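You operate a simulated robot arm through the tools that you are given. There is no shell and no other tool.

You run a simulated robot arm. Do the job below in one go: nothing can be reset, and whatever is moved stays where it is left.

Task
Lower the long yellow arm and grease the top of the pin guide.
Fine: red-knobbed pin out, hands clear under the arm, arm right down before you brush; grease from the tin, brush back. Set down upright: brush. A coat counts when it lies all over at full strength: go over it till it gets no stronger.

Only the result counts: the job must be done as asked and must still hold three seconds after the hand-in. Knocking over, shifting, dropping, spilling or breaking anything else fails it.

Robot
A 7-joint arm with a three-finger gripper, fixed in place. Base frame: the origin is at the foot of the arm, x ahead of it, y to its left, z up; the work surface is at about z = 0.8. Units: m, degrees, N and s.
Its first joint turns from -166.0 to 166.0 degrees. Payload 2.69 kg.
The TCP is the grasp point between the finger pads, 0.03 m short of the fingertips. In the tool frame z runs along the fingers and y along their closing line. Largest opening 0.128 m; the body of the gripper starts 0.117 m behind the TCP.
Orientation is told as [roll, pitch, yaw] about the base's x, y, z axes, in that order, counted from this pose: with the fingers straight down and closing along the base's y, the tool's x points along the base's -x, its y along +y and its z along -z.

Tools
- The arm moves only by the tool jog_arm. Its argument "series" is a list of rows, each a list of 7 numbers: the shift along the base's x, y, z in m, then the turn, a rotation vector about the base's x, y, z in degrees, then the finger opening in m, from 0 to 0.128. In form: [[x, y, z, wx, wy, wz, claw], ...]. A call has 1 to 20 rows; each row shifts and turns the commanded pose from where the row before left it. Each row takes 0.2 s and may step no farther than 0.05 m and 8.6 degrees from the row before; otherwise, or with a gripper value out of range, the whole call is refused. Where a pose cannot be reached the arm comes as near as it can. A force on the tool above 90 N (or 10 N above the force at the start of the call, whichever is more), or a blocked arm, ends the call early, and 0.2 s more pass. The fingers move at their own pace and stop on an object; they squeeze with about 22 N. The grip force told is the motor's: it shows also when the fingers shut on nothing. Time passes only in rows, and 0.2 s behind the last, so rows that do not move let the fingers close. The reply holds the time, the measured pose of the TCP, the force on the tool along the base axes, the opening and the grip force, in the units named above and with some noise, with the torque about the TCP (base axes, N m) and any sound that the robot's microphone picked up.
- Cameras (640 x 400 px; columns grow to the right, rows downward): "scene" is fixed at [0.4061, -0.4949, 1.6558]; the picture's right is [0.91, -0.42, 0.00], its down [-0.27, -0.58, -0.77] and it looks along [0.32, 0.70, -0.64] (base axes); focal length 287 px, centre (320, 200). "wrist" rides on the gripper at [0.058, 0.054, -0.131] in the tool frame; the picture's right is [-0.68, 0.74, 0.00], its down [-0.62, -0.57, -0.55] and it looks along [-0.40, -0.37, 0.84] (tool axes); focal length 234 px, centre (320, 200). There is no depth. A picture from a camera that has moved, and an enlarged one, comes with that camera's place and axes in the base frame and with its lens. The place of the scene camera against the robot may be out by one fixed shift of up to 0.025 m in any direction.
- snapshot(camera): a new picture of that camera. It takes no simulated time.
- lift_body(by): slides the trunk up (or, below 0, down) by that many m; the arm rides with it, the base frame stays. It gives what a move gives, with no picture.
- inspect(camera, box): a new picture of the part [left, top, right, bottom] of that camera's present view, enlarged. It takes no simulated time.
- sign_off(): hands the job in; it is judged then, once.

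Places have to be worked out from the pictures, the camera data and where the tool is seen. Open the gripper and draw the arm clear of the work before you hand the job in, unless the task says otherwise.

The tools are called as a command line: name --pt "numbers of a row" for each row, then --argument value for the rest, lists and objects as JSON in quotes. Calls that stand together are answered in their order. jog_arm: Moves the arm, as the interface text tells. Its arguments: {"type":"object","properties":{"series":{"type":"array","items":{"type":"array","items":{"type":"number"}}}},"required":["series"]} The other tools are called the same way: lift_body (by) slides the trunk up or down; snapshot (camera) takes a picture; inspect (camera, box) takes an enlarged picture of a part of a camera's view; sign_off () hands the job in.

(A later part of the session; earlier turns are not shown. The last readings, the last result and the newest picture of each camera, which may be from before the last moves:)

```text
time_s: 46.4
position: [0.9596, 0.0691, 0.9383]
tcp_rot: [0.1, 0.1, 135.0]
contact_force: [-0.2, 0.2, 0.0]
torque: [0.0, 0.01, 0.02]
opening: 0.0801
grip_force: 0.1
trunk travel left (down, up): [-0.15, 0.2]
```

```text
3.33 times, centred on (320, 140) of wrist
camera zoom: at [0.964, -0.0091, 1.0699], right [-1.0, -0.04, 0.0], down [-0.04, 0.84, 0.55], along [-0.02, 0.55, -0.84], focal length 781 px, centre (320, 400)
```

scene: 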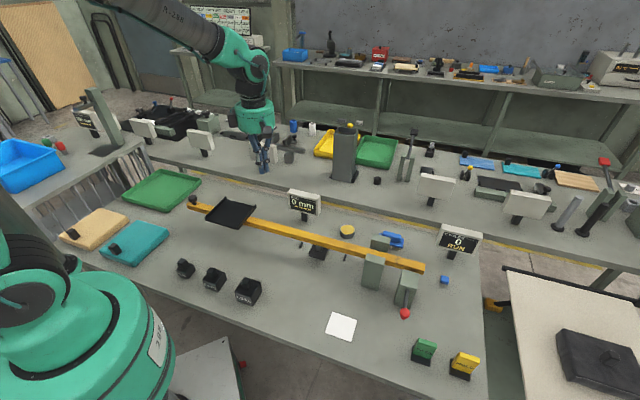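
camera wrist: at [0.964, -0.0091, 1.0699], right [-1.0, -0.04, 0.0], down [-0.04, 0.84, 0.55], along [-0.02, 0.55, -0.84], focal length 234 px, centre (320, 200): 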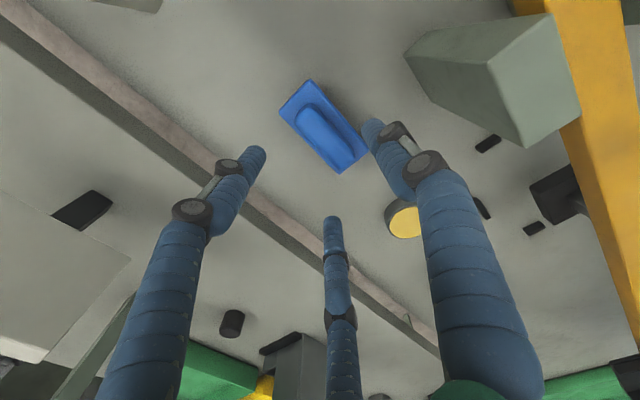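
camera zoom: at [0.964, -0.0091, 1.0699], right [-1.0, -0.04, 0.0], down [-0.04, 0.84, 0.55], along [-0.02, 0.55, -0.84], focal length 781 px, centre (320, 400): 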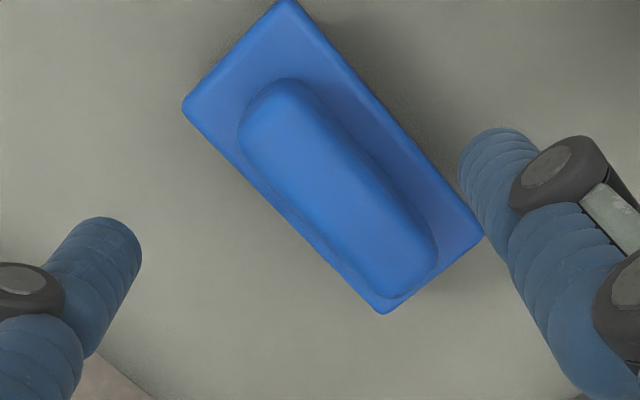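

The brush centre is confirmed at (0.955, 0.0644), aligned at 45°, with a handle about 25 mm wide. I'll descend until the tips are just above the base plate, TCP z≈0.862.

jog_arm --pt "0.001 0.001 -0.03 0 0 0 0.08" --pt "0 0 -0.02 0 0 0 0.08" --pt "0 0 -0.015 0 0 0 0.08" --pt "0 0 -0.006 0 0 0 0.08" --pt "0 0 -0.005 0 0 0 0.07"

inspect --camera "wrist" --box '[220, 80, 420, 230]'

inspect --camera "scene" --box '[340, 190, 440, 260]'

```text
time_s: 47.6
position: [0.9619, 0.0693, 0.8632]
tcp_rot: [0.1, 0.1, 135.1]
contact_force: [-0.4, 0.2, 1.1]
torque: [0.0, 0.0, 0.03]
opening: 0.0703
grip_force: 0.0
trunk travel left (down, up): [-0.15, 0.2]
```

```text
2.67 times, centred on (320, 155) of wrist
camera zoom: at [0.965, -0.0085, 0.9942], right [-1.0, -0.04, 0.0], down [-0.04, 0.84, 0.55], along [-0.02, 0.55, -0.84], focal length 624 px, centre (320, 320)
```

zoom: 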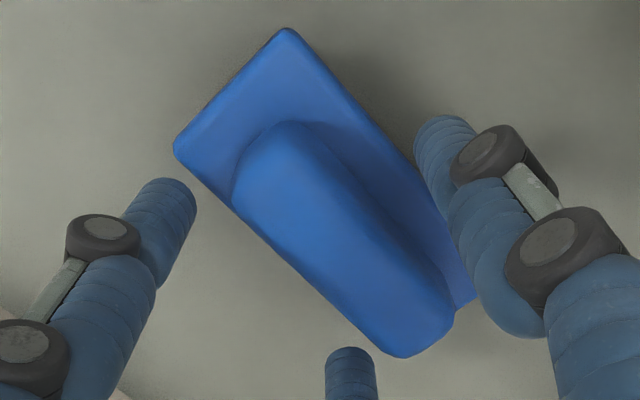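

```text
5.71 times, centred on (390, 225) of scene
camera zoom: at [0.4061, -0.4949, 1.6558], right [0.91, -0.42, 0.0], down [-0.27, -0.58, -0.77], along [0.32, 0.7, -0.64], focal length 1638 px, centre (-80, 57)
```

zoom: 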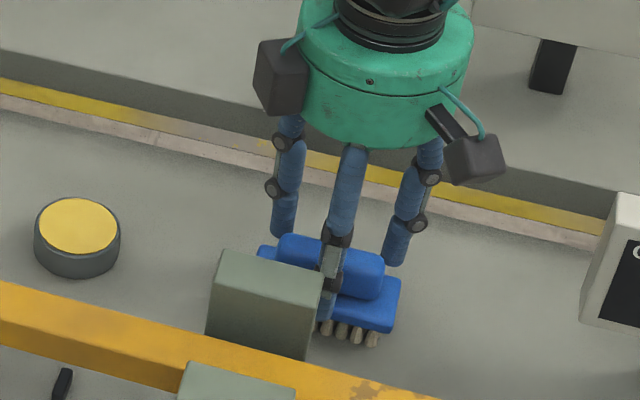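

Fingers straddle the handle with no contact. Closing gently on it.

jog_arm --pt "0 0 0 0 0 0 0.055" --pt "0 0 0 0 0 0 0.045" --pt "0 0 0 0 0 0 0.035" --pt "0 0 0 0 0 0 0.025" --pt "0 0 0 0 0 0 0.015" --pt "0 0 0 0 0 0 0.01"

inspect --camera "wrist" --box '[220, 80, 420, 230]'

inspect --camera "scene" --box '[340, 190, 440, 260]'

```text
time_s: 49.0
position: [0.9629, 0.0699, 0.8628]
tcp_rot: [0.1, 0.1, 135.0]
contact_force: [-0.1, -0.5, -0.7]
torque: [-0.02, 0.02, 0.02]
opening: 0.0359
grip_force: 21.7
trunk travel left (down, up): [-0.15, 0.2]
```

```text
2.67 times, centred on (320, 155) of wrist
camera zoom: at [0.965, -0.0084, 0.9942], right [-1.0, -0.04, 0.0], down [-0.04, 0.84, 0.55], along [-0.02, 0.55, -0.84], focal length 624 px, centre (320, 320)
```

zoom: 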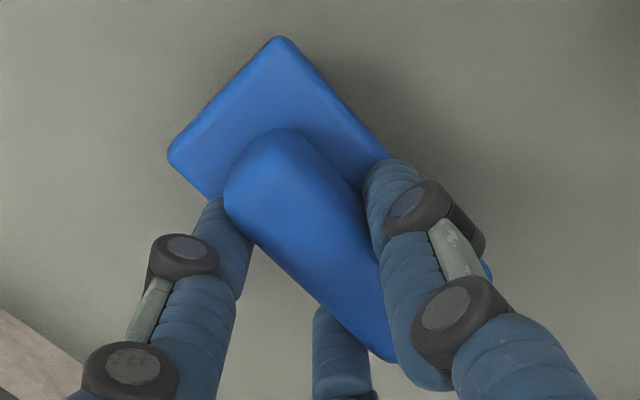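

```text
5.71 times, centred on (390, 225) of scene
camera zoom: at [0.4061, -0.4949, 1.6558], right [0.91, -0.42, 0.0], down [-0.27, -0.58, -0.77], along [0.32, 0.7, -0.64], focal length 1638 px, centre (-80, 57)
```

zoom: 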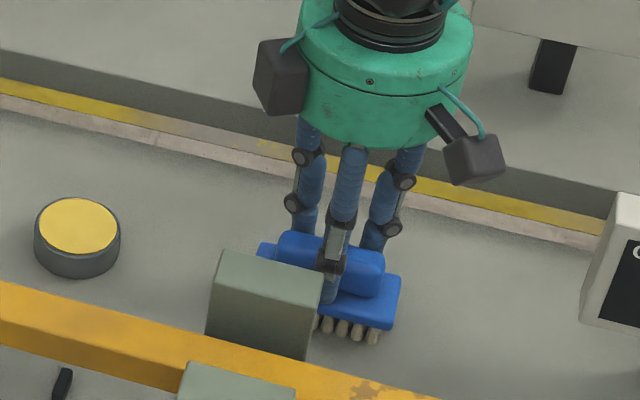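

Gripped at 36 mm opening with 22 N; the brush shifted only about 2 mm. I'll lift straight up and check that it hangs level.

jog_arm --pt "0 0 0.005 0 0 0 0.01" --pt "0 0 0.015 0 0 0 0.01" --pt "0 0 0.03 0 0 0 0.01" --pt "0 0 0.03 0 0 0 0.01" --pt "0 0 0 0 0 0 0.01"

snapshot --camera "wrist"

inspect --camera "scene" --box '[310, 170, 450, 260]'

```text
time_s: 50.2
position: [0.9617, 0.0701, 0.9444]
tcp_rot: [0.1, 0.1, 135.1]
contact_force: [-0.6, 0.7, 0.7]
torque: [0.0, -0.02, 0.01]
opening: 0.0101
grip_force: 0.1
trunk travel left (down, up): [-0.15, 0.2]
```

```text
taken
camera wrist: at [0.9652, -0.0082, 1.0744], right [-1.0, -0.04, 0.0], down [-0.04, 0.84, 0.55], along [-0.02, 0.55, -0.84], focal length 234 px, centre (320, 200)
```

wrist: 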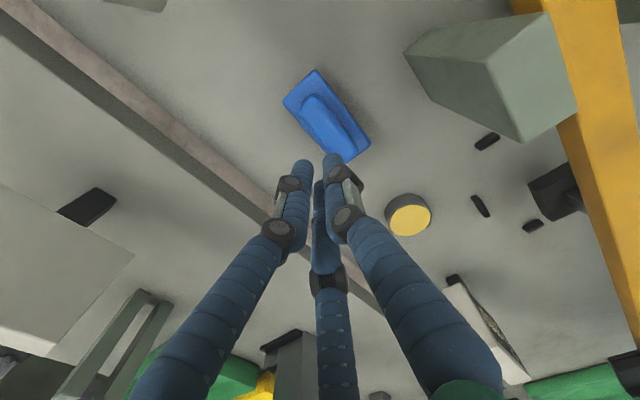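

```text
4.44 times, centred on (380, 215) of scene
camera zoom: at [0.4061, -0.4949, 1.6558], right [0.91, -0.42, 0.0], down [-0.27, -0.58, -0.77], along [0.32, 0.7, -0.64], focal length 1274 px, centre (53, 133)
```

zoom: 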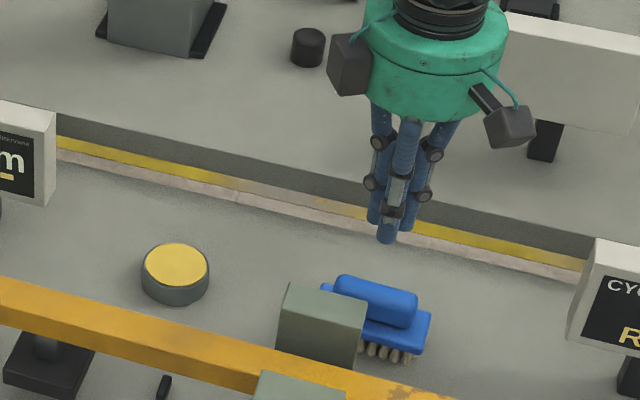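

The fingers slid off the handle at the start of the lift, so the grip was too high, and the brush stayed put upright. I'll inspect the handle's shape and the brush pose closely.

inspect --camera "wrist" --box '[270, 60, 380, 170]'

inspect --camera "scene" --box '[375, 225, 415, 255]'

```text
3.64 times, centred on (325, 115) of wrist
camera zoom: at [0.9652, -0.0082, 1.0744], right [-1.0, -0.04, 0.0], down [-0.04, 0.84, 0.55], along [-0.02, 0.55, -0.84], focal length 852 px, centre (302, 509)
```

zoom: 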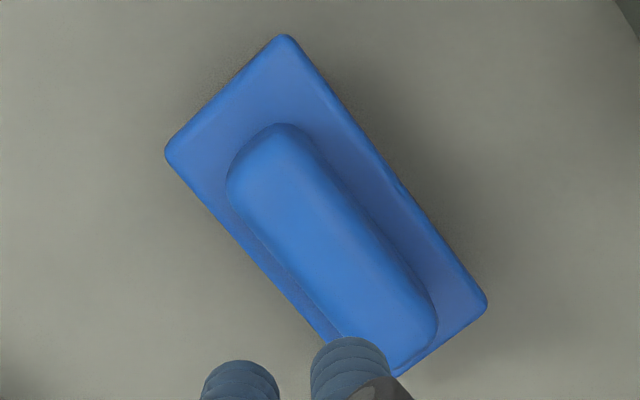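

```text
13.33 times, centred on (395, 240) of scene
camera zoom: at [0.4061, -0.4949, 1.6558], right [0.91, -0.42, 0.0], down [-0.27, -0.58, -0.77], along [0.32, 0.7, -0.64], focal length 3823 px, centre (-680, -333)
```

zoom: 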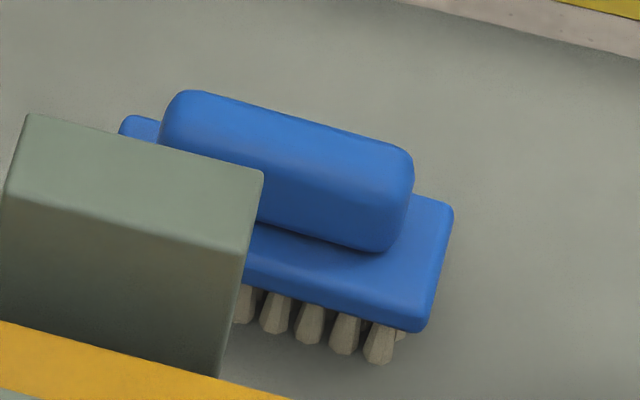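

The handle is a rounded bar about 22-24 mm wide, with its top at z≈0.852. The brush has slid about 8 mm to centre (0.952, 0.057), still upright. I'll re-centre over it and grip about 4 mm deeper this time.

jog_arm --pt "-0.0046 -0.0082 0 0 0 0 0.08" --pt "0 0 -0.01 0 0 0 0.08" --pt "0 0 -0.01 0 0 0 0.08" --pt "0 0 0 0 0 0 0.08"

inspect --camera "wrist" --box '[240, 80, 400, 200]'

```text
time_s: 51.2
position: [0.956, 0.0603, 0.9231]
tcp_rot: [0.2, 0.1, 135.0]
contact_force: [-0.5, -0.1, -0.8]
torque: [0.01, 0.01, 0.06]
opening: 0.0799
grip_force: 0.0
trunk travel left (down, up): [-0.15, 0.2]
```

```text
3.33 times, centred on (320, 140) of wrist
camera zoom: at [0.9602, -0.0164, 1.0538], right [-1.0, -0.04, 0.0], down [-0.03, 0.84, 0.55], along [-0.02, 0.55, -0.84], focal length 781 px, centre (320, 400)
```

zoom: 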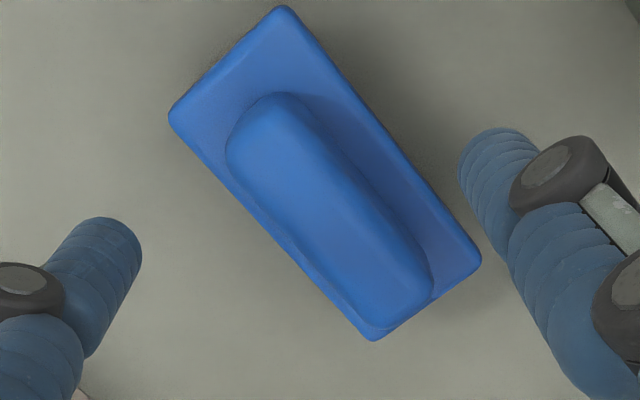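

The brush is now at (0.9537, 0.0573) and turned by about 2.5°. I'll match its yaw, offset 7 mm outward and go down to TCP z≈0.858, watching vertical force.

jog_arm --pt "0.0025 0.002 -0.025 0 0 -2.5 0.08" --pt "0 0 -0.02 0 0 0 0.08" --pt "0 0 -0.01 0 0 0 0.07" --pt "0 0 -0.005 0 0 0 0.07" --pt "0 0 -0.004 0 0 0 0.07"

inspect --camera "wrist" --box '[220, 80, 420, 230]'

inspect --camera "scene" --box '[365, 215, 425, 255]'

```text
time_s: 52.4
position: [0.9585, 0.0631, 0.8583]
tcp_rot: [0.1, 0.0, 132.5]
contact_force: [-0.1, 0.6, 0.6]
torque: [0.01, 0.02, 0.01]
opening: 0.0699
grip_force: 0.2
trunk travel left (down, up): [-0.15, 0.2]
```

```text
2.67 times, centred on (320, 155) of wrist
camera zoom: at [0.9593, -0.0148, 0.9899], right [-1.0, 0.0, 0.0], down [0.0, 0.84, 0.55], along [0.0, 0.55, -0.84], focal length 624 px, centre (320, 320)
```

zoom: 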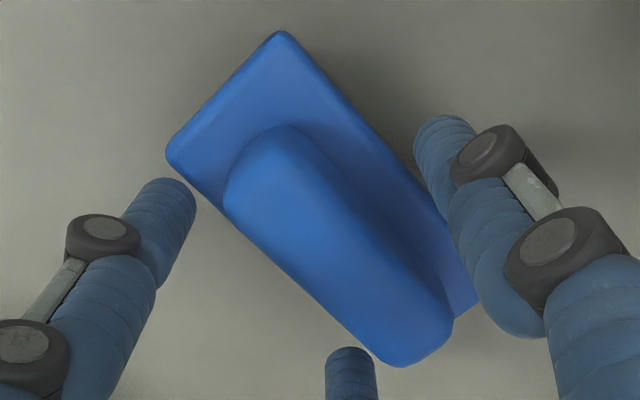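

```text
10.00 times, centred on (395, 235) of scene
camera zoom: at [0.4061, -0.4949, 1.6558], right [0.91, -0.42, 0.0], down [-0.27, -0.58, -0.77], along [0.32, 0.7, -0.64], focal length 2867 px, centre (-430, -150)
```

zoom: 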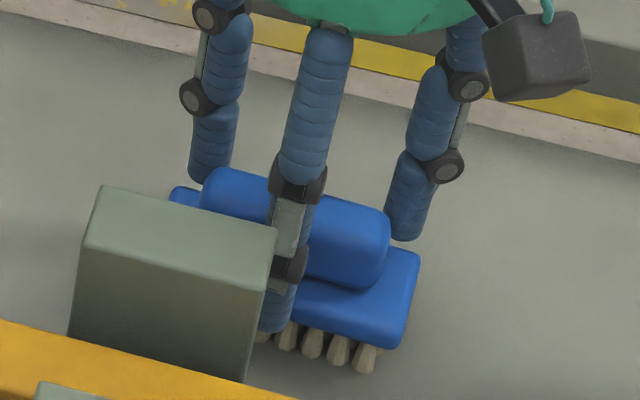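

No contact yet. Closing on the handle at this deeper position.

jog_arm --pt "0 0 0 0 0 0 0.05" --pt "0 0 0 0 0 0 0.035" --pt "0 0 0 0 0 0 0.02" --pt "0 0 0 0 0 0 0.0" --pt "0 0 0 0 0 0 0.0" --pt "0 0 0 0 0 0 0.0"

inspect --camera "wrist" --box '[220, 80, 420, 230]'

inspect --camera "scene" --box '[365, 215, 425, 255]'

```text
time_s: 53.8
position: [0.9591, 0.0624, 0.8593]
tcp_rot: [0.0, 0.0, 132.6]
contact_force: [1.8, -0.7, 7.5]
torque: [-0.06, 0.05, -0.06]
opening: 0.0356
grip_force: 22.0
trunk travel left (down, up): [-0.15, 0.2]
```

```text
2.67 times, centred on (320, 155) of wrist
camera zoom: at [0.9593, -0.0149, 0.9908], right [-1.0, 0.0, 0.0], down [0.0, 0.84, 0.55], along [0.0, 0.55, -0.84], focal length 624 px, centre (320, 320)
```

zoom: 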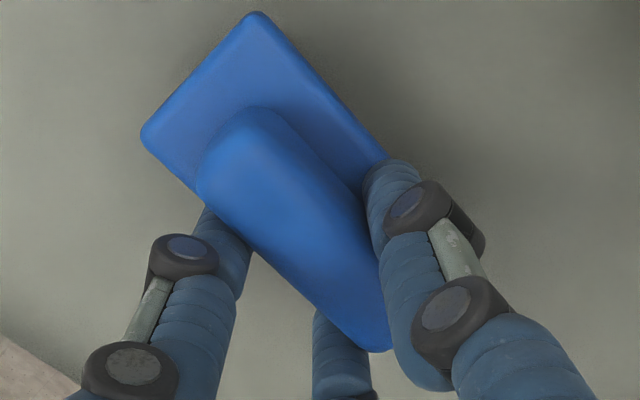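

```text
10.00 times, centred on (395, 235) of scene
camera zoom: at [0.4061, -0.4949, 1.6558], right [0.91, -0.42, 0.0], down [-0.27, -0.58, -0.77], along [0.32, 0.7, -0.64], focal length 2867 px, centre (-430, -150)
```

zoom: 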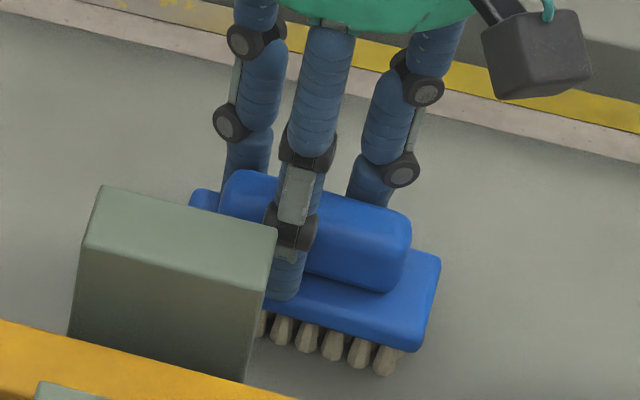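

The brush crept a few mm along its length while closing, and there is 7.5 N of upward load. I'll test the hold with a slow, tiny lift.

jog_arm --pt "0 0 0.002 0 0 0 0.0" --pt "0 0 0.003 0 0 0 0.0" --pt "0 0 0.003 0 0 0 0.0"

inspect --camera "scene" --box '[365, 215, 425, 255]'

inspect --camera "wrist" --box '[220, 80, 420, 230]'

```text
time_s: 54.6
position: [0.9596, 0.0637, 0.8665]
tcp_rot: [0.1, 0.0, 132.5]
contact_force: [-0.2, -0.6, -1.7]
torque: [0.01, 0.0, 0.01]
opening: 0.0355
grip_force: 22.4
trunk travel left (down, up): [-0.15, 0.2]
```

```text
10.00 times, centred on (395, 235) of scene
camera zoom: at [0.4061, -0.4949, 1.6558], right [0.91, -0.42, 0.0], down [-0.27, -0.58, -0.77], along [0.32, 0.7, -0.64], focal length 2867 px, centre (-430, -150)
```

zoom: 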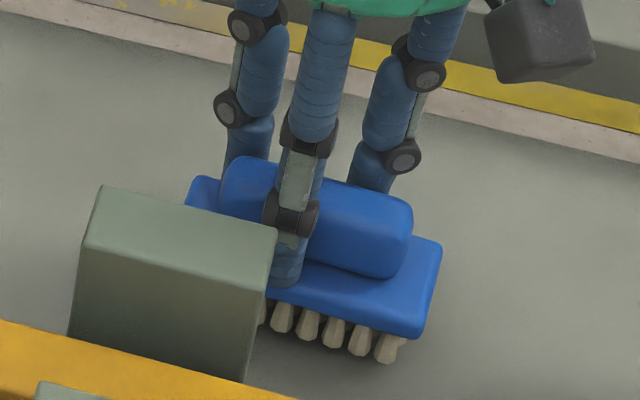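

```text
2.67 times, centred on (320, 155) of wrist
camera zoom: at [0.9591, -0.0143, 0.9977], right [-1.0, 0.0, 0.0], down [0.0, 0.84, 0.55], along [0.0, 0.55, -0.84], focal length 624 px, centre (320, 320)
```

zoom: 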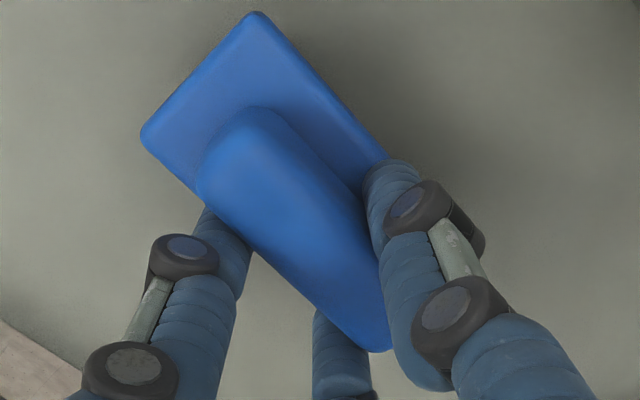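

The brush is lifting with the hand this time. I'll continue slowly and re-check.

jog_arm --pt "0 0 0.004 0 0 0 0.0" --pt "0 0 0.006 0 0 0 0.0" --pt "0 0 0.006 0 0 0 0.0" --pt "0 0 0.006 0 0 0 0.0" --pt "0 0 0.006 0 0 0 0.0"

inspect --camera "scene" --box '[365, 205, 425, 245]'

inspect --camera "wrist" --box '[220, 80, 420, 230]'

```text
time_s: 55.8
position: [0.9597, 0.0641, 0.8941]
tcp_rot: [0.1, 0.0, 132.5]
contact_force: [0.9, -0.5, -1.4]
torque: [0.01, 0.0, -0.02]
opening: 0.0355
grip_force: 22.4
trunk travel left (down, up): [-0.15, 0.2]
```

```text
10.00 times, centred on (395, 225) of scene
camera zoom: at [0.4061, -0.4949, 1.6558], right [0.91, -0.42, 0.0], down [-0.27, -0.58, -0.77], along [0.32, 0.7, -0.64], focal length 2867 px, centre (-430, -50)
```

zoom: 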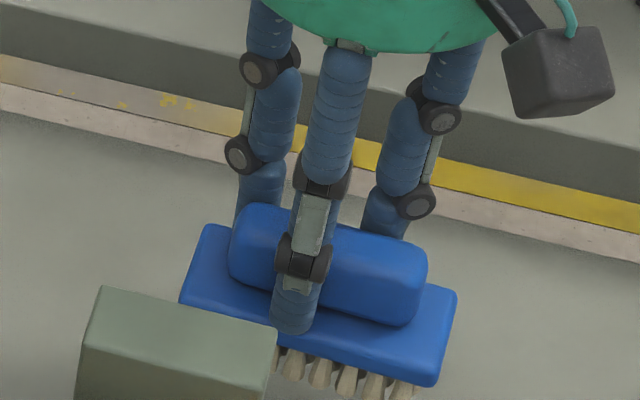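

```text
2.67 times, centred on (320, 155) of wrist
camera zoom: at [0.9598, -0.0135, 1.025], right [-1.0, 0.0, 0.0], down [0.0, 0.84, 0.55], along [0.0, 0.55, -0.84], focal length 624 px, centre (320, 320)
```

zoom: 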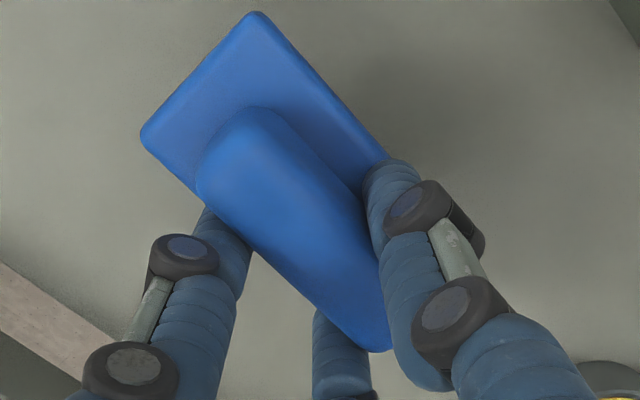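

Brush is held level, its centre about 9.5 mm in -y from the TCP and its bristle tips about 59 mm below. I'll carry it slowly along to the tin, near (0.835, 0.185), at safe height.

jog_arm --pt "0 0 0.01 0 0 0 0.0" --pt "0 0 0.01 0 0 0 0.0" --pt "-0.01386 0.01449 0 0 0 0 0.0" --pt "-0.01386 0.01449 0 0 0 0 0.0" --pt "-0.01386 0.01449 0 0 0 0 0.0" --pt "-0.01386 0.01449 0 0 0 0 0.0" --pt "-0.01386 0.01449 0 0 0 0 0.0" --pt "-0.01386 0.01449 0 0 0 0 0.0" --pt "-0.01386 0.01449 0 0 0 0 0.0" --pt "-0.01386 0.01449 0 0 0 0 0.0" --pt "-0.01386 0.01449 0 0 0 0 0.0" --pt "0 0 0 0 0 0 0.0"

snapshot --camera "wrist"

inspect --camera "scene" --box '[310, 180, 400, 250]'

```text
time_s: 58.4
position: [0.8364, 0.1948, 0.9167]
tcp_rot: [0.1, 0.2, 132.5]
contact_force: [-0.6, 0.0, -1.3]
torque: [0.01, -0.04, 0.02]
opening: 0.0359
grip_force: 21.1
trunk travel left (down, up): [-0.15, 0.2]
```

```text
taken
camera wrist: at [0.8351, 0.1168, 1.0474], right [-1.0, 0.0, 0.0], down [0.0, 0.84, 0.55], along [0.0, 0.55, -0.84], focal length 234 px, centre (320, 200)
```

wrist: 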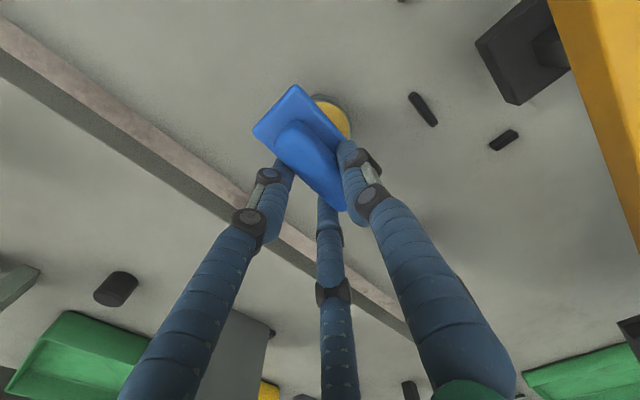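

```text
5.71 times, centred on (355, 215) of scene
camera zoom: at [0.4061, -0.4949, 1.6558], right [0.91, -0.42, 0.0], down [-0.27, -0.58, -0.77], along [0.32, 0.7, -0.64], focal length 1638 px, centre (120, 114)
```

zoom: 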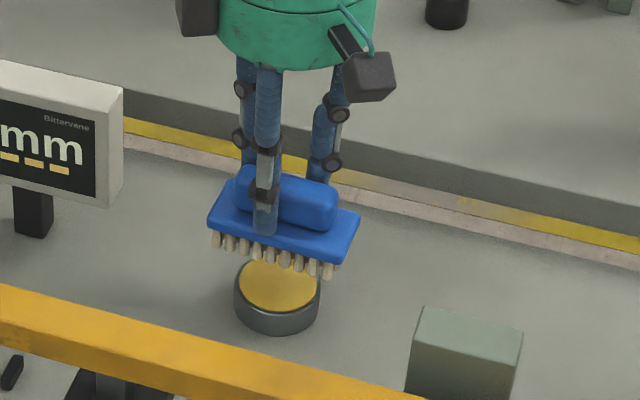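

The brush is centred over the tin (wrist projection agrees within 2 mm). I'll lower toward the grease, last steps small, watching for contact.

jog_arm --pt "-0.001 0 -0.01 0 0 0 0.0" --pt "0 0 -0.01 0 0 0 0.0" --pt "0 0 -0.008 0 0 0 0.0" --pt "0 0 -0.005 0 0 0 0.0"

inspect --camera "scene" --box '[310, 190, 400, 260]'

```text
time_s: 59.4
position: [0.8332, 0.1943, 0.884]
tcp_rot: [0.0, 0.1, 132.5]
contact_force: [-0.8, -0.7, 1.5]
torque: [-0.07, 0.09, -0.01]
opening: 0.0356
grip_force: 22.0
trunk travel left (down, up): [-0.15, 0.2]
```

```text
5.71 times, centred on (355, 225) of scene
camera zoom: at [0.4061, -0.4949, 1.6558], right [0.91, -0.42, 0.0], down [-0.27, -0.58, -0.77], along [0.32, 0.7, -0.64], focal length 1638 px, centre (120, 57)
```

zoom: 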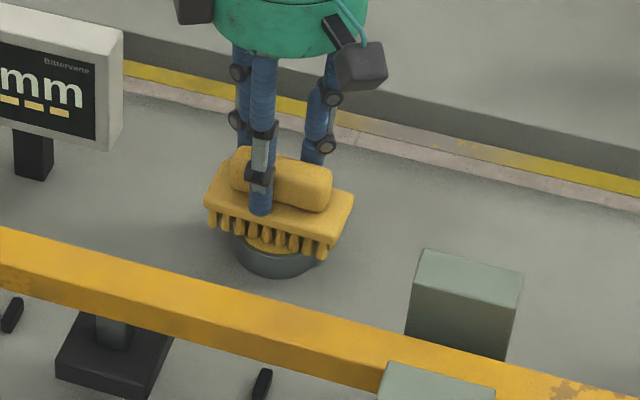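

The whole brush has turned yellow, so it is loaded with grease. I'll lift it slowly and carry it high over the posts to the guide, aligning yaw to 135° on the way.

jog_arm --pt "0 0 0.004 0 0 0 0.0" --pt "0 0 0.006 0 0 0 0.0" --pt "0 0 0.012 0 0 0 0.0" --pt "0 0 0.02 0 0 0 0.0" --pt "0 0 0.025 0 0 0 0.0" --pt "0 0 0.025 0 0 0 0.0" --pt "0 0 0.025 0 0 0 0.0" --pt "0 0 0.025 0 0 0 0.0" --pt "0 0 0.01 0 0 0 0.0" --pt "0 0 0 0 0 0 0.0"

snapshot --camera "scene"

snapshot --camera "wrist"

```text
time_s: 61.6
position: [0.8336, 0.1947, 1.0338]
tcp_rot: [0.1, 0.0, 132.6]
contact_force: [0.7, 0.5, -0.5]
torque: [0.03, -0.03, -0.01]
opening: 0.0357
grip_force: 21.8
trunk travel left (down, up): [-0.15, 0.2]
```

```text
taken
```

scene: 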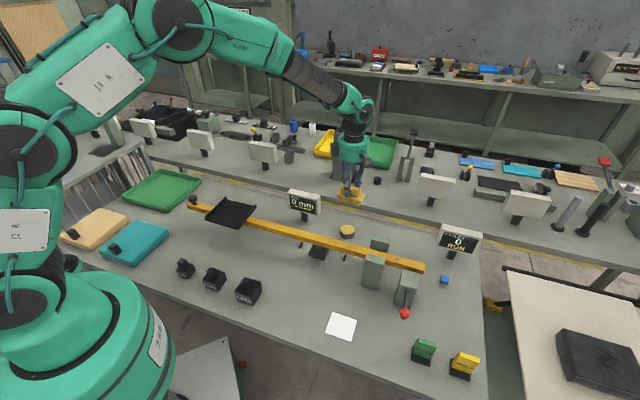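

```text
taken
camera wrist: at [0.834, 0.116, 1.1648], right [-1.0, 0.0, 0.0], down [0.0, 0.84, 0.55], along [0.0, 0.55, -0.84], focal length 234 px, centre (320, 200)
```

wrist: 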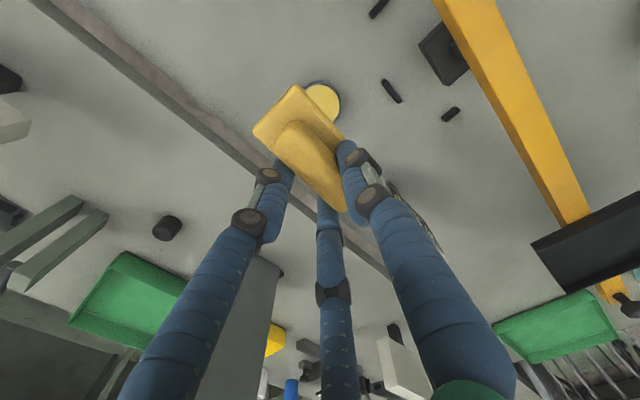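

Still held firmly and the tin is undisturbed. Now the traverse to above the guide.

jog_arm --pt "0.0016 -0.0237 0 0 0 0.5 0.0" --pt "0.0016 -0.0237 0 0 0 0.5 0.0" --pt "0.0016 -0.0237 0 0 0 0.5 0.0" --pt "0.0016 -0.0237 0 0 0 0.5 0.0" --pt "0.0016 -0.0237 0 0 0 0.5 0.0" --pt "0.0016 -0.0237 0 0 0 0 0.0" --pt "0.0016 -0.0237 0 0 0 0 0.0" --pt "0.0016 -0.0237 0 0 0 0 0.0" --pt "0.0016 -0.0237 0 0 0 0 0.0" --pt "0.0016 -0.0237 0 0 0 0 0.0" --pt "0.0016 -0.0237 0 0 0 0 0.0" --pt "0.0016 -0.0237 0 0 0 0 0.0" --pt "0.0016 -0.0237 0 0 0 0 0.0" --pt "0.0016 -0.0237 0 0 0 0 0.0" --pt "0 0 0 0 0 0 0.0"

snapshot --camera "wrist"

inspect --camera "scene" --box '[350, 200, 470, 310]'

```text
time_s: 64.8
position: [0.8574, -0.139, 1.033]
tcp_rot: [0.1, 0.0, 135.0]
contact_force: [0.4, -0.2, -0.7]
torque: [0.04, 0.02, 0.01]
opening: 0.0359
grip_force: 22.5
trunk travel left (down, up): [-0.15, 0.2]
```

```text
taken
camera wrist: at [0.8602, -0.2165, 1.164], right [-1.0, -0.04, 0.0], down [-0.04, 0.84, 0.55], along [-0.02, 0.55, -0.84], focal length 234 px, centre (320, 200)
```

wrist: 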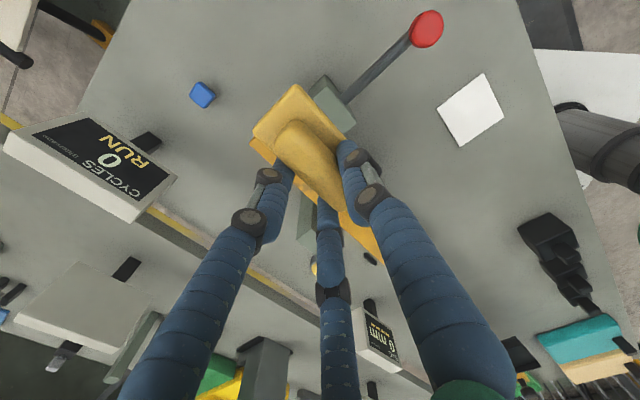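

```text
3.64 times, centred on (410, 255) of scene
camera zoom: at [0.4061, -0.4949, 1.6558], right [0.91, -0.42, 0.0], down [-0.27, -0.58, -0.77], along [0.32, 0.7, -0.64], focal length 1043 px, centre (-7, 0)
```

zoom: 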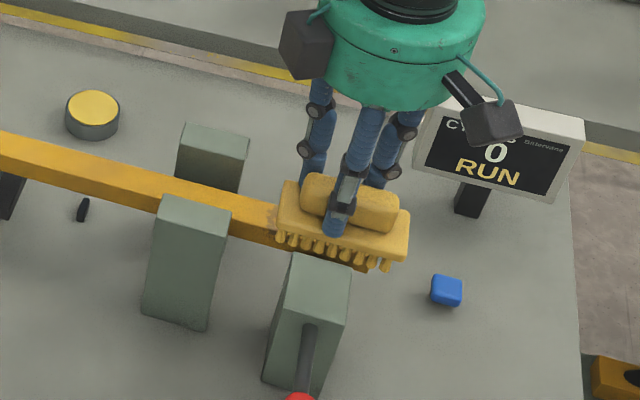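

Brush is above the guide: brush centre ≈ guide centre within 2 mm. I'll descend, the last part in small steps, stopping on light contact.

jog_arm --pt "-0.0015 -0.001 -0.02 0 0 0 0.0" --pt "0 0 -0.015 0 0 0 0.0" --pt "0 0 -0.01 0 0 0 0.0" --pt "0 0 -0.006 0 0 0 0.0" --pt "0 0 -0.004 0 0 0 0.0"

inspect --camera "scene" --box '[370, 220, 450, 300]'

inspect --camera "wrist" --box '[220, 60, 420, 210]'

```text
time_s: 66.0
position: [0.8545, -0.1398, 0.9791]
tcp_rot: [0.0, 0.1, 135.0]
contact_force: [0.1, -0.2, -1.9]
torque: [-0.02, -0.01, -0.01]
opening: 0.0359
grip_force: 22.3
trunk travel left (down, up): [-0.15, 0.2]
```

```text
5.00 times, centred on (410, 260) of scene
camera zoom: at [0.4061, -0.4949, 1.6558], right [0.91, -0.42, 0.0], down [-0.27, -0.58, -0.77], along [0.32, 0.7, -0.64], focal length 1434 px, centre (-130, -100)
```

zoom: 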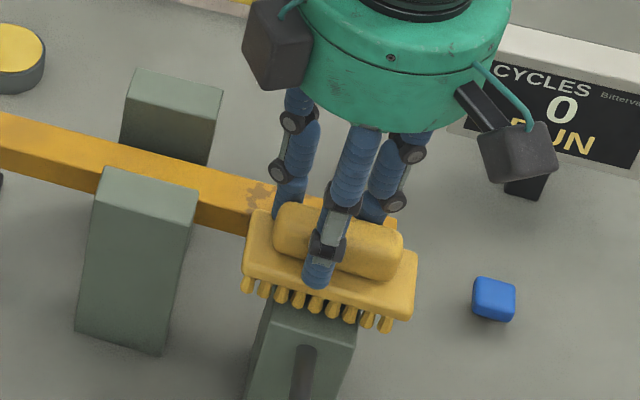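

```text
2.67 times, centred on (320, 135) of wrist
camera zoom: at [0.8582, -0.217, 1.1095], right [-1.0, -0.04, 0.0], down [-0.04, 0.84, 0.55], along [-0.02, 0.55, -0.84], focal length 624 px, centre (320, 373)
```

zoom: 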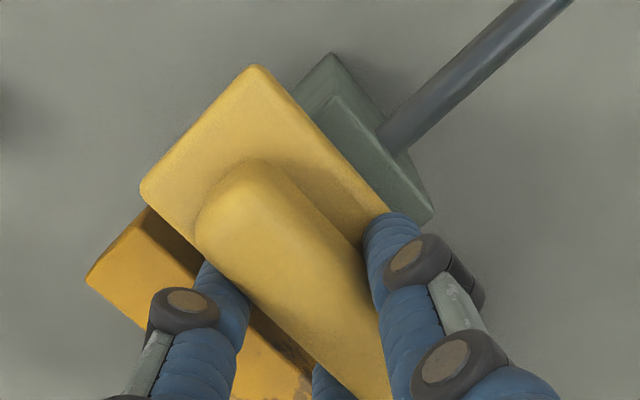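

Brush is just above the guide top (no contact yet). Descending 3 mm at a time.

jog_arm --pt "0 0 -0.003 0 0 0 0.0" --pt "0 0 -0.003 0 0 0 0.0" --pt "0 0 -0.002 0 0 0 0.0"

inspect --camera "scene" --box '[370, 220, 450, 300]'

```text
time_s: 66.8
position: [0.8545, -0.1393, 0.9722]
tcp_rot: [0.0, 0.0, 135.0]
contact_force: [-0.8, -0.2, 4.2]
torque: [-0.14, 0.19, 0.02]
opening: 0.0359
grip_force: 21.5
trunk travel left (down, up): [-0.15, 0.2]
```

```text
5.00 times, centred on (410, 260) of scene
camera zoom: at [0.4061, -0.4949, 1.6558], right [0.91, -0.42, 0.0], down [-0.27, -0.58, -0.77], along [0.32, 0.7, -0.64], focal length 1434 px, centre (-130, -100)
```

zoom: 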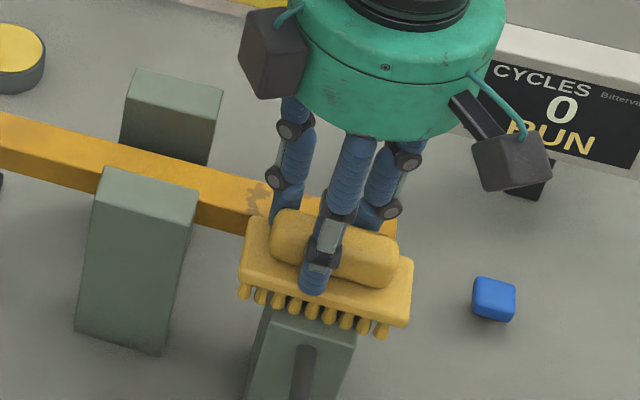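

Light contact (about 6 N) on the guide top. I'll stroke back and forth across the guide's width, staying short of the yellow arm.

jog_arm --pt "0.0033 0.0033 0 0 0 0 0.0" --pt "0.0033 0.0033 0 0 0 0 0.0" --pt "0.0033 0.0033 0 0 0 0 0.0" --pt "-0.0035 -0.0035 0 0 0 0 0.0" --pt "-0.0035 -0.0035 0 0 0 0 0.0" --pt "-0.0035 -0.0035 0 0 0 0 0.0" --pt "-0.0035 -0.0035 0 0 0 0 0.0" --pt "-0.0035 -0.0035 0 0 0 0 0.0" --pt "-0.0035 -0.0035 0 0 0 0 0.0"

inspect --camera "scene" --box '[370, 220, 450, 300]'

inspect --camera "wrist" --box '[220, 60, 420, 210]'

```text
time_s: 68.8
position: [0.8441, -0.1496, 0.9718]
tcp_rot: [-0.1, 0.3, 134.9]
contact_force: [5.6, 3.0, 18.6]
torque: [0.12, -0.01, -0.05]
opening: 0.036
grip_force: 22.3
trunk travel left (down, up): [-0.15, 0.2]
```

```text
5.00 times, centred on (410, 260) of scene
camera zoom: at [0.4061, -0.4949, 1.6558], right [0.91, -0.42, 0.0], down [-0.27, -0.58, -0.77], along [0.32, 0.7, -0.64], focal length 1434 px, centre (-130, -100)
```

zoom: 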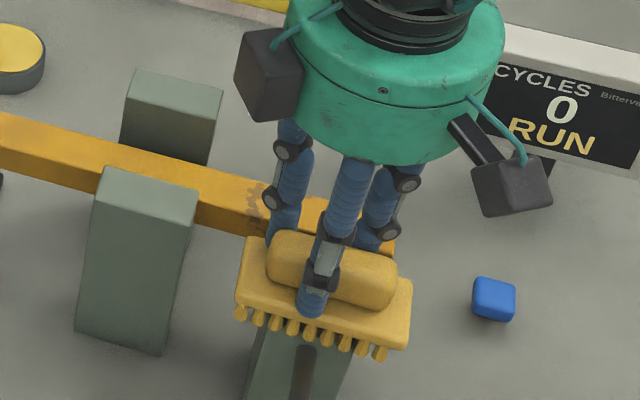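

```text
2.67 times, centred on (320, 135) of wrist
camera zoom: at [0.8467, -0.2278, 1.1028], right [-1.0, -0.04, 0.0], down [-0.04, 0.84, 0.55], along [-0.02, 0.55, -0.84], focal length 624 px, centre (320, 373)
```

zoom: 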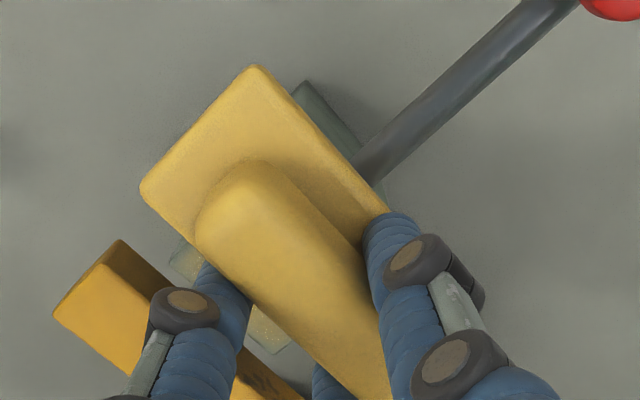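

The exposed strip shows a speckled coat starting. Pressure rose to about 20 N, so I'll ease up by 1 mm and continue strokes across.

jog_arm --pt "0.0035 0.0035 0.001 0 0 0 0.0" --pt "0.0035 0.0035 0 0 0 0 0.0" --pt "0.0035 0.0035 0 0 0 0 0.0" --pt "0.0035 0.0035 0 0 0 0 0.0" --pt "0.0035 0.0035 0 0 0 0 0.0" --pt "0.0035 0.0035 0 0 0 0 0.0" --pt "-0.0035 -0.0035 0 0 0 0 0.0" --pt "-0.0035 -0.0035 0 0 0 0 0.0" --pt "-0.0035 -0.0035 0 0 0 0 0.0" --pt "-0.0035 -0.0035 0 0 0 0 0.0" --pt "-0.0035 -0.0035 0 0 0 0 0.0" --pt "-0.0035 -0.0035 0 0 0 0 0.0"

inspect --camera "wrist" --box '[220, 60, 420, 210]'

```text
time_s: 71.4
position: [0.8435, -0.1509, 0.9707]
tcp_rot: [0.0, 0.1, 135.0]
contact_force: [2.0, 1.6, 11.6]
torque: [0.11, -0.02, -0.01]
opening: 0.0355
grip_force: 22.1
trunk travel left (down, up): [-0.15, 0.2]
```

```text
2.67 times, centred on (320, 135) of wrist
camera zoom: at [0.8465, -0.2279, 1.1026], right [-1.0, -0.04, 0.0], down [-0.04, 0.84, 0.55], along [-0.02, 0.55, -0.84], focal length 624 px, centre (320, 373)
```

zoom: 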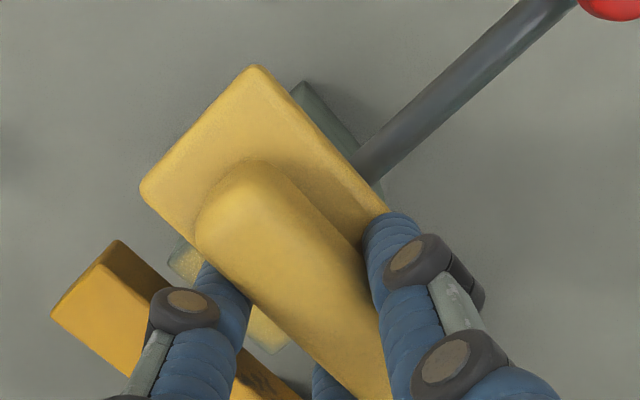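

The coat is thickening. I'll do more passes, reaching slightly further toward both edges.

jog_arm --pt "0.0037 0.0037 0 0 0 0 0.0" --pt "0.0037 0.0037 0 0 0 0 0.0" --pt "0.0037 0.0037 0 0 0 0 0.0" --pt "0.0037 0.0037 0 0 0 0 0.0" --pt "0.0037 0.0037 0 0 0 0 0.0" --pt "0.0037 0.0037 0 0 0 0 0.0" --pt "0 0 0 0 0 0 0.0" --pt "-0.0037 -0.0037 0 0 0 0 0.0" --pt "-0.0037 -0.0037 0 0 0 0 0.0" --pt "-0.0037 -0.0037 0 0 0 0 0.0" --pt "-0.0037 -0.0037 0 0 0 0 0.0" --pt "-0.0037 -0.0037 0 0 0 0 0.0" --pt "-0.0037 -0.0037 0 0 0 0 0.0" --pt "0 0 0 0 0 0 0.0"

jog_arm --pt "0.0037 0.0037 0 0 0 0 0.0" --pt "0.0037 0.0037 0 0 0 0 0.0" --pt "0.0037 0.0037 0 0 0 0 0.0" --pt "0.0037 0.0037 0 0 0 0 0.0" --pt "0.0037 0.0037 0 0 0 0 0.0" --pt "0.0037 0.0037 0 0 0 0 0.0" --pt "0 0 0 0 0 0 0.0" --pt "-0.0037 -0.0037 0 0 0 0 0.0" --pt "-0.0037 -0.0037 0 0 0 0 0.0" --pt "-0.0037 -0.0037 0 0 0 0 0.0" --pt "-0.0037 -0.0037 0 0 0 0 0.0" --pt "-0.0037 -0.0037 0 0 0 0 0.0" --pt "-0.0037 -0.0037 0 0 0 0 0.0" --pt "0 0 0 0 0 0 0.0"

inspect --camera "wrist" --box '[220, 60, 420, 210]'

inspect --camera "scene" --box '[370, 220, 450, 300]'

```text
time_s: 74.4
position: [0.8431, -0.15, 0.9733]
tcp_rot: [0.1, 0.1, 135.0]
contact_force: [0.9, 0.0, 5.2]
torque: [0.05, -0.02, -0.02]
opening: 0.0359
grip_force: 22.0
trunk travel left (down, up): [-0.15, 0.2]
```

```text
time_s: 77.4
position: [0.8432, -0.1492, 0.9721]
tcp_rot: [0.0, 0.1, 135.1]
contact_force: [1.0, 0.1, 4.8]
torque: [0.03, 0.07, 0.02]
opening: 0.0357
grip_force: 22.2
trunk travel left (down, up): [-0.15, 0.2]
```

```text
2.67 times, centred on (320, 135) of wrist
camera zoom: at [0.8461, -0.2275, 1.1027], right [-1.0, -0.04, 0.0], down [-0.04, 0.84, 0.55], along [-0.02, 0.55, -0.84], focal length 624 px, centre (320, 373)
```

zoom: 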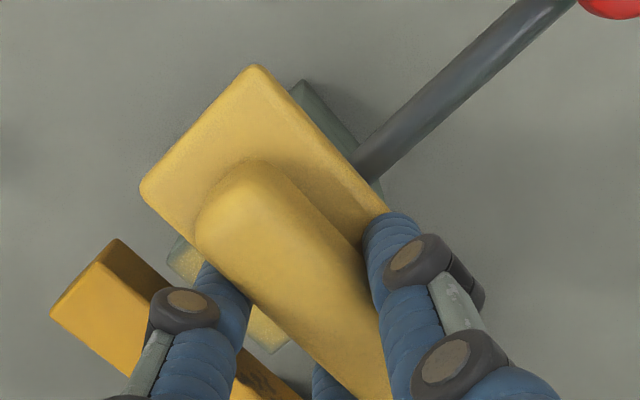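

```text
5.00 times, centred on (410, 260) of scene
camera zoom: at [0.4061, -0.4949, 1.6558], right [0.91, -0.42, 0.0], down [-0.27, -0.58, -0.77], along [0.32, 0.7, -0.64], focal length 1434 px, centre (-130, -100)
```

zoom: 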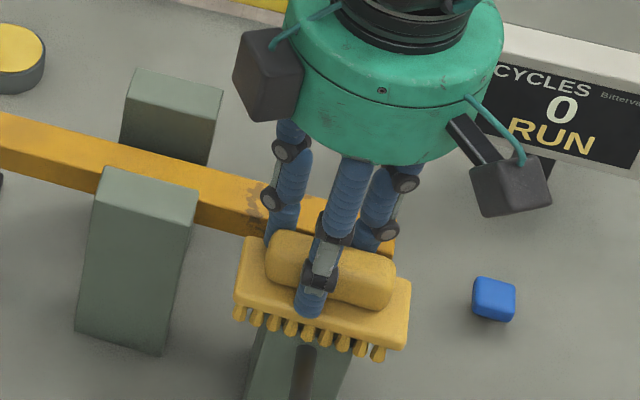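

I'll zoom in on the exposed strip of the guide to judge coat strength and edge coverage.

inspect --camera "wrist" --box '[255, 140, 315, 200]'

inspect --camera "wrist" --box '[300, 85, 350, 135]'

```text
6.67 times, centred on (285, 170) of wrist
camera zoom: at [0.8461, -0.2275, 1.1027], right [-1.0, -0.04, 0.0], down [-0.04, 0.84, 0.55], along [-0.02, 0.55, -0.84], focal length 1561 px, centre (553, 400)
```

zoom: 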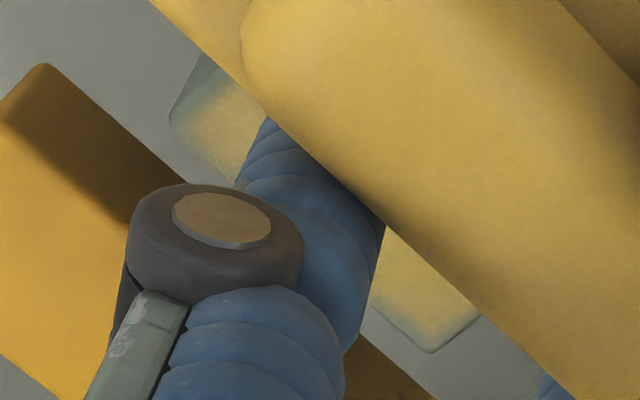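

```text
8.00 times, centred on (325, 110) of wrist
camera zoom: at [0.8461, -0.2275, 1.1027], right [-1.0, -0.04, 0.0], down [-0.04, 0.84, 0.55], along [-0.02, 0.55, -0.84], focal length 1873 px, centre (280, 920)
```

zoom: 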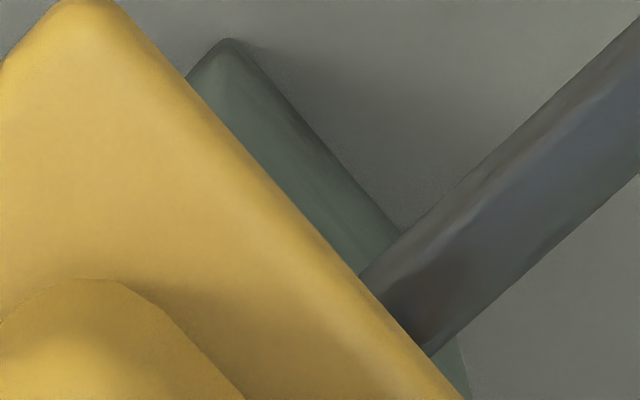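

The coat looks weaker at the −w corner of the guide. I'll lift the brush a few centimetres and shift it aside to view the whole top.

jog_arm --pt "0 0 0.006 0 0 0 0.0" --pt "0 0 0.014 0 0 0 0.0" --pt "0.01 0.01 0.025 0 0 0 0.0" --pt "0.015 0.015 0.025 0 0 0 0.0" --pt "0.017 0.017 0.02 0 0 0 0.0" --pt "0.017 0.017 0 0 0 0 0.0" --pt "0.017 0.017 0 0 0 0 0.0" --pt "0 0 0 0 0 0 0.0"

snapshot --camera "wrist"

inspect --camera "scene" --box '[380, 250, 440, 310]'

inspect --camera "wrist" --box '[300, 40, 400, 140]'

```text
time_s: 79.2
position: [0.9206, -0.0737, 1.0625]
tcp_rot: [0.1, 0.1, 135.0]
contact_force: [-0.2, 0.6, -1.0]
torque: [-0.06, 0.0, -0.01]
opening: 0.0355
grip_force: 21.6
trunk travel left (down, up): [-0.15, 0.2]
```

```text
taken
camera wrist: at [0.9228, -0.1516, 1.1926], right [-1.0, -0.04, 0.0], down [-0.04, 0.84, 0.55], along [-0.02, 0.55, -0.84], focal length 234 px, centre (320, 200)
```

wrist: 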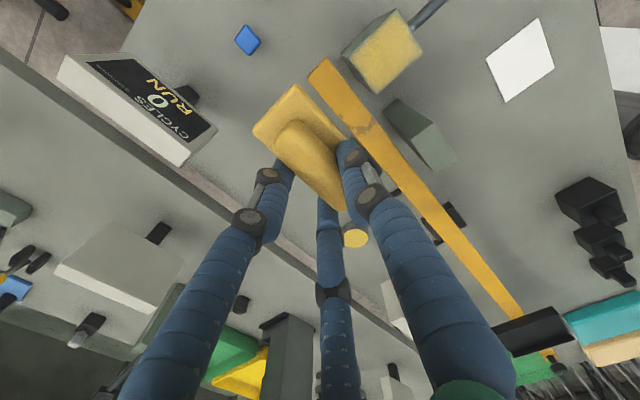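

```text
6.67 times, centred on (410, 280) of scene
camera zoom: at [0.4061, -0.4949, 1.6558], right [0.91, -0.42, 0.0], down [-0.27, -0.58, -0.77], along [0.32, 0.7, -0.64], focal length 1911 px, centre (-280, -333)
```

zoom: 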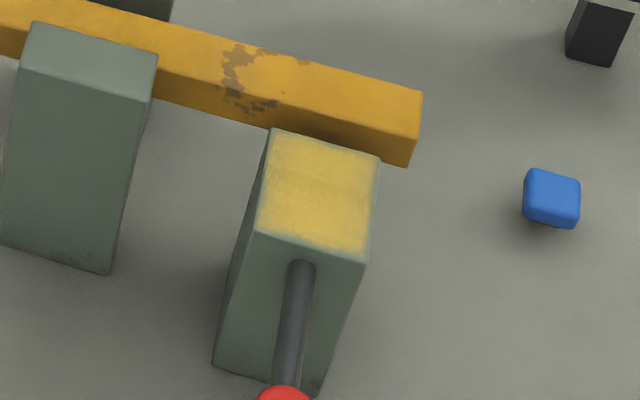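

```text
4.00 times, centred on (350, 90) of wrist
camera zoom: at [0.9228, -0.1516, 1.1926], right [-1.0, -0.04, 0.0], down [-0.04, 0.84, 0.55], along [-0.02, 0.55, -0.84], focal length 937 px, centre (200, 640)
```

zoom: 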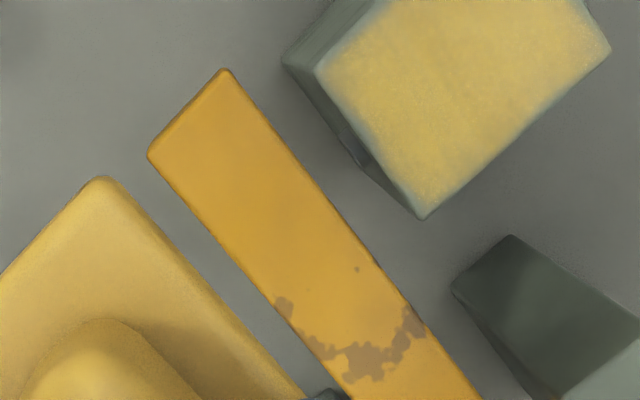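

Most of the top is coated, but the −w edge and corners are still pale. I'll return with the brush shifted about 15 mm toward that edge and keep stroking.

jog_arm --pt "-0.0138 -0.0189 0 0 0 0 0.0" --pt "-0.0138 -0.0189 0 0 0 0 0.0" --pt "-0.0138 -0.0189 0 0 0 0 0.0" --pt "-0.0136 -0.019 0 0 0 0 0.0" --pt "0 0 -0.025 0 0 0 0.0" --pt "0 0 -0.025 0 0 0 0.0" --pt "0 0 -0.025 0 0 0 0.0" --pt "0 0 -0.006 0 0 0 0.0" --pt "0 0 -0.004 0 0 0 0.0" --pt "0 0 -0.003 0 0 0 0.0" --pt "0 0 -0.0015 0 0 0 0.0"

inspect --camera "scene" --box '[370, 220, 450, 300]'

```text
time_s: 81.6
position: [0.8639, -0.1498, 0.9715]
tcp_rot: [0.1, 0.2, 135.0]
contact_force: [0.8, -0.3, -0.8]
torque: [0.01, 0.0, -0.02]
opening: 0.0359
grip_force: 22.1
trunk travel left (down, up): [-0.15, 0.2]
```

```text
5.00 times, centred on (410, 260) of scene
camera zoom: at [0.4061, -0.4949, 1.6558], right [0.91, -0.42, 0.0], down [-0.27, -0.58, -0.77], along [0.32, 0.7, -0.64], focal length 1434 px, centre (-130, -100)
```

zoom: 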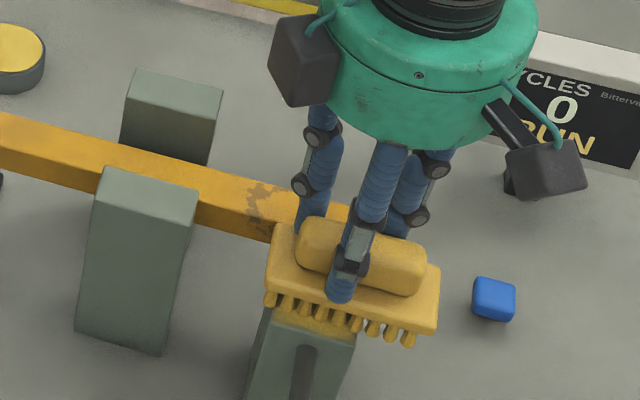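

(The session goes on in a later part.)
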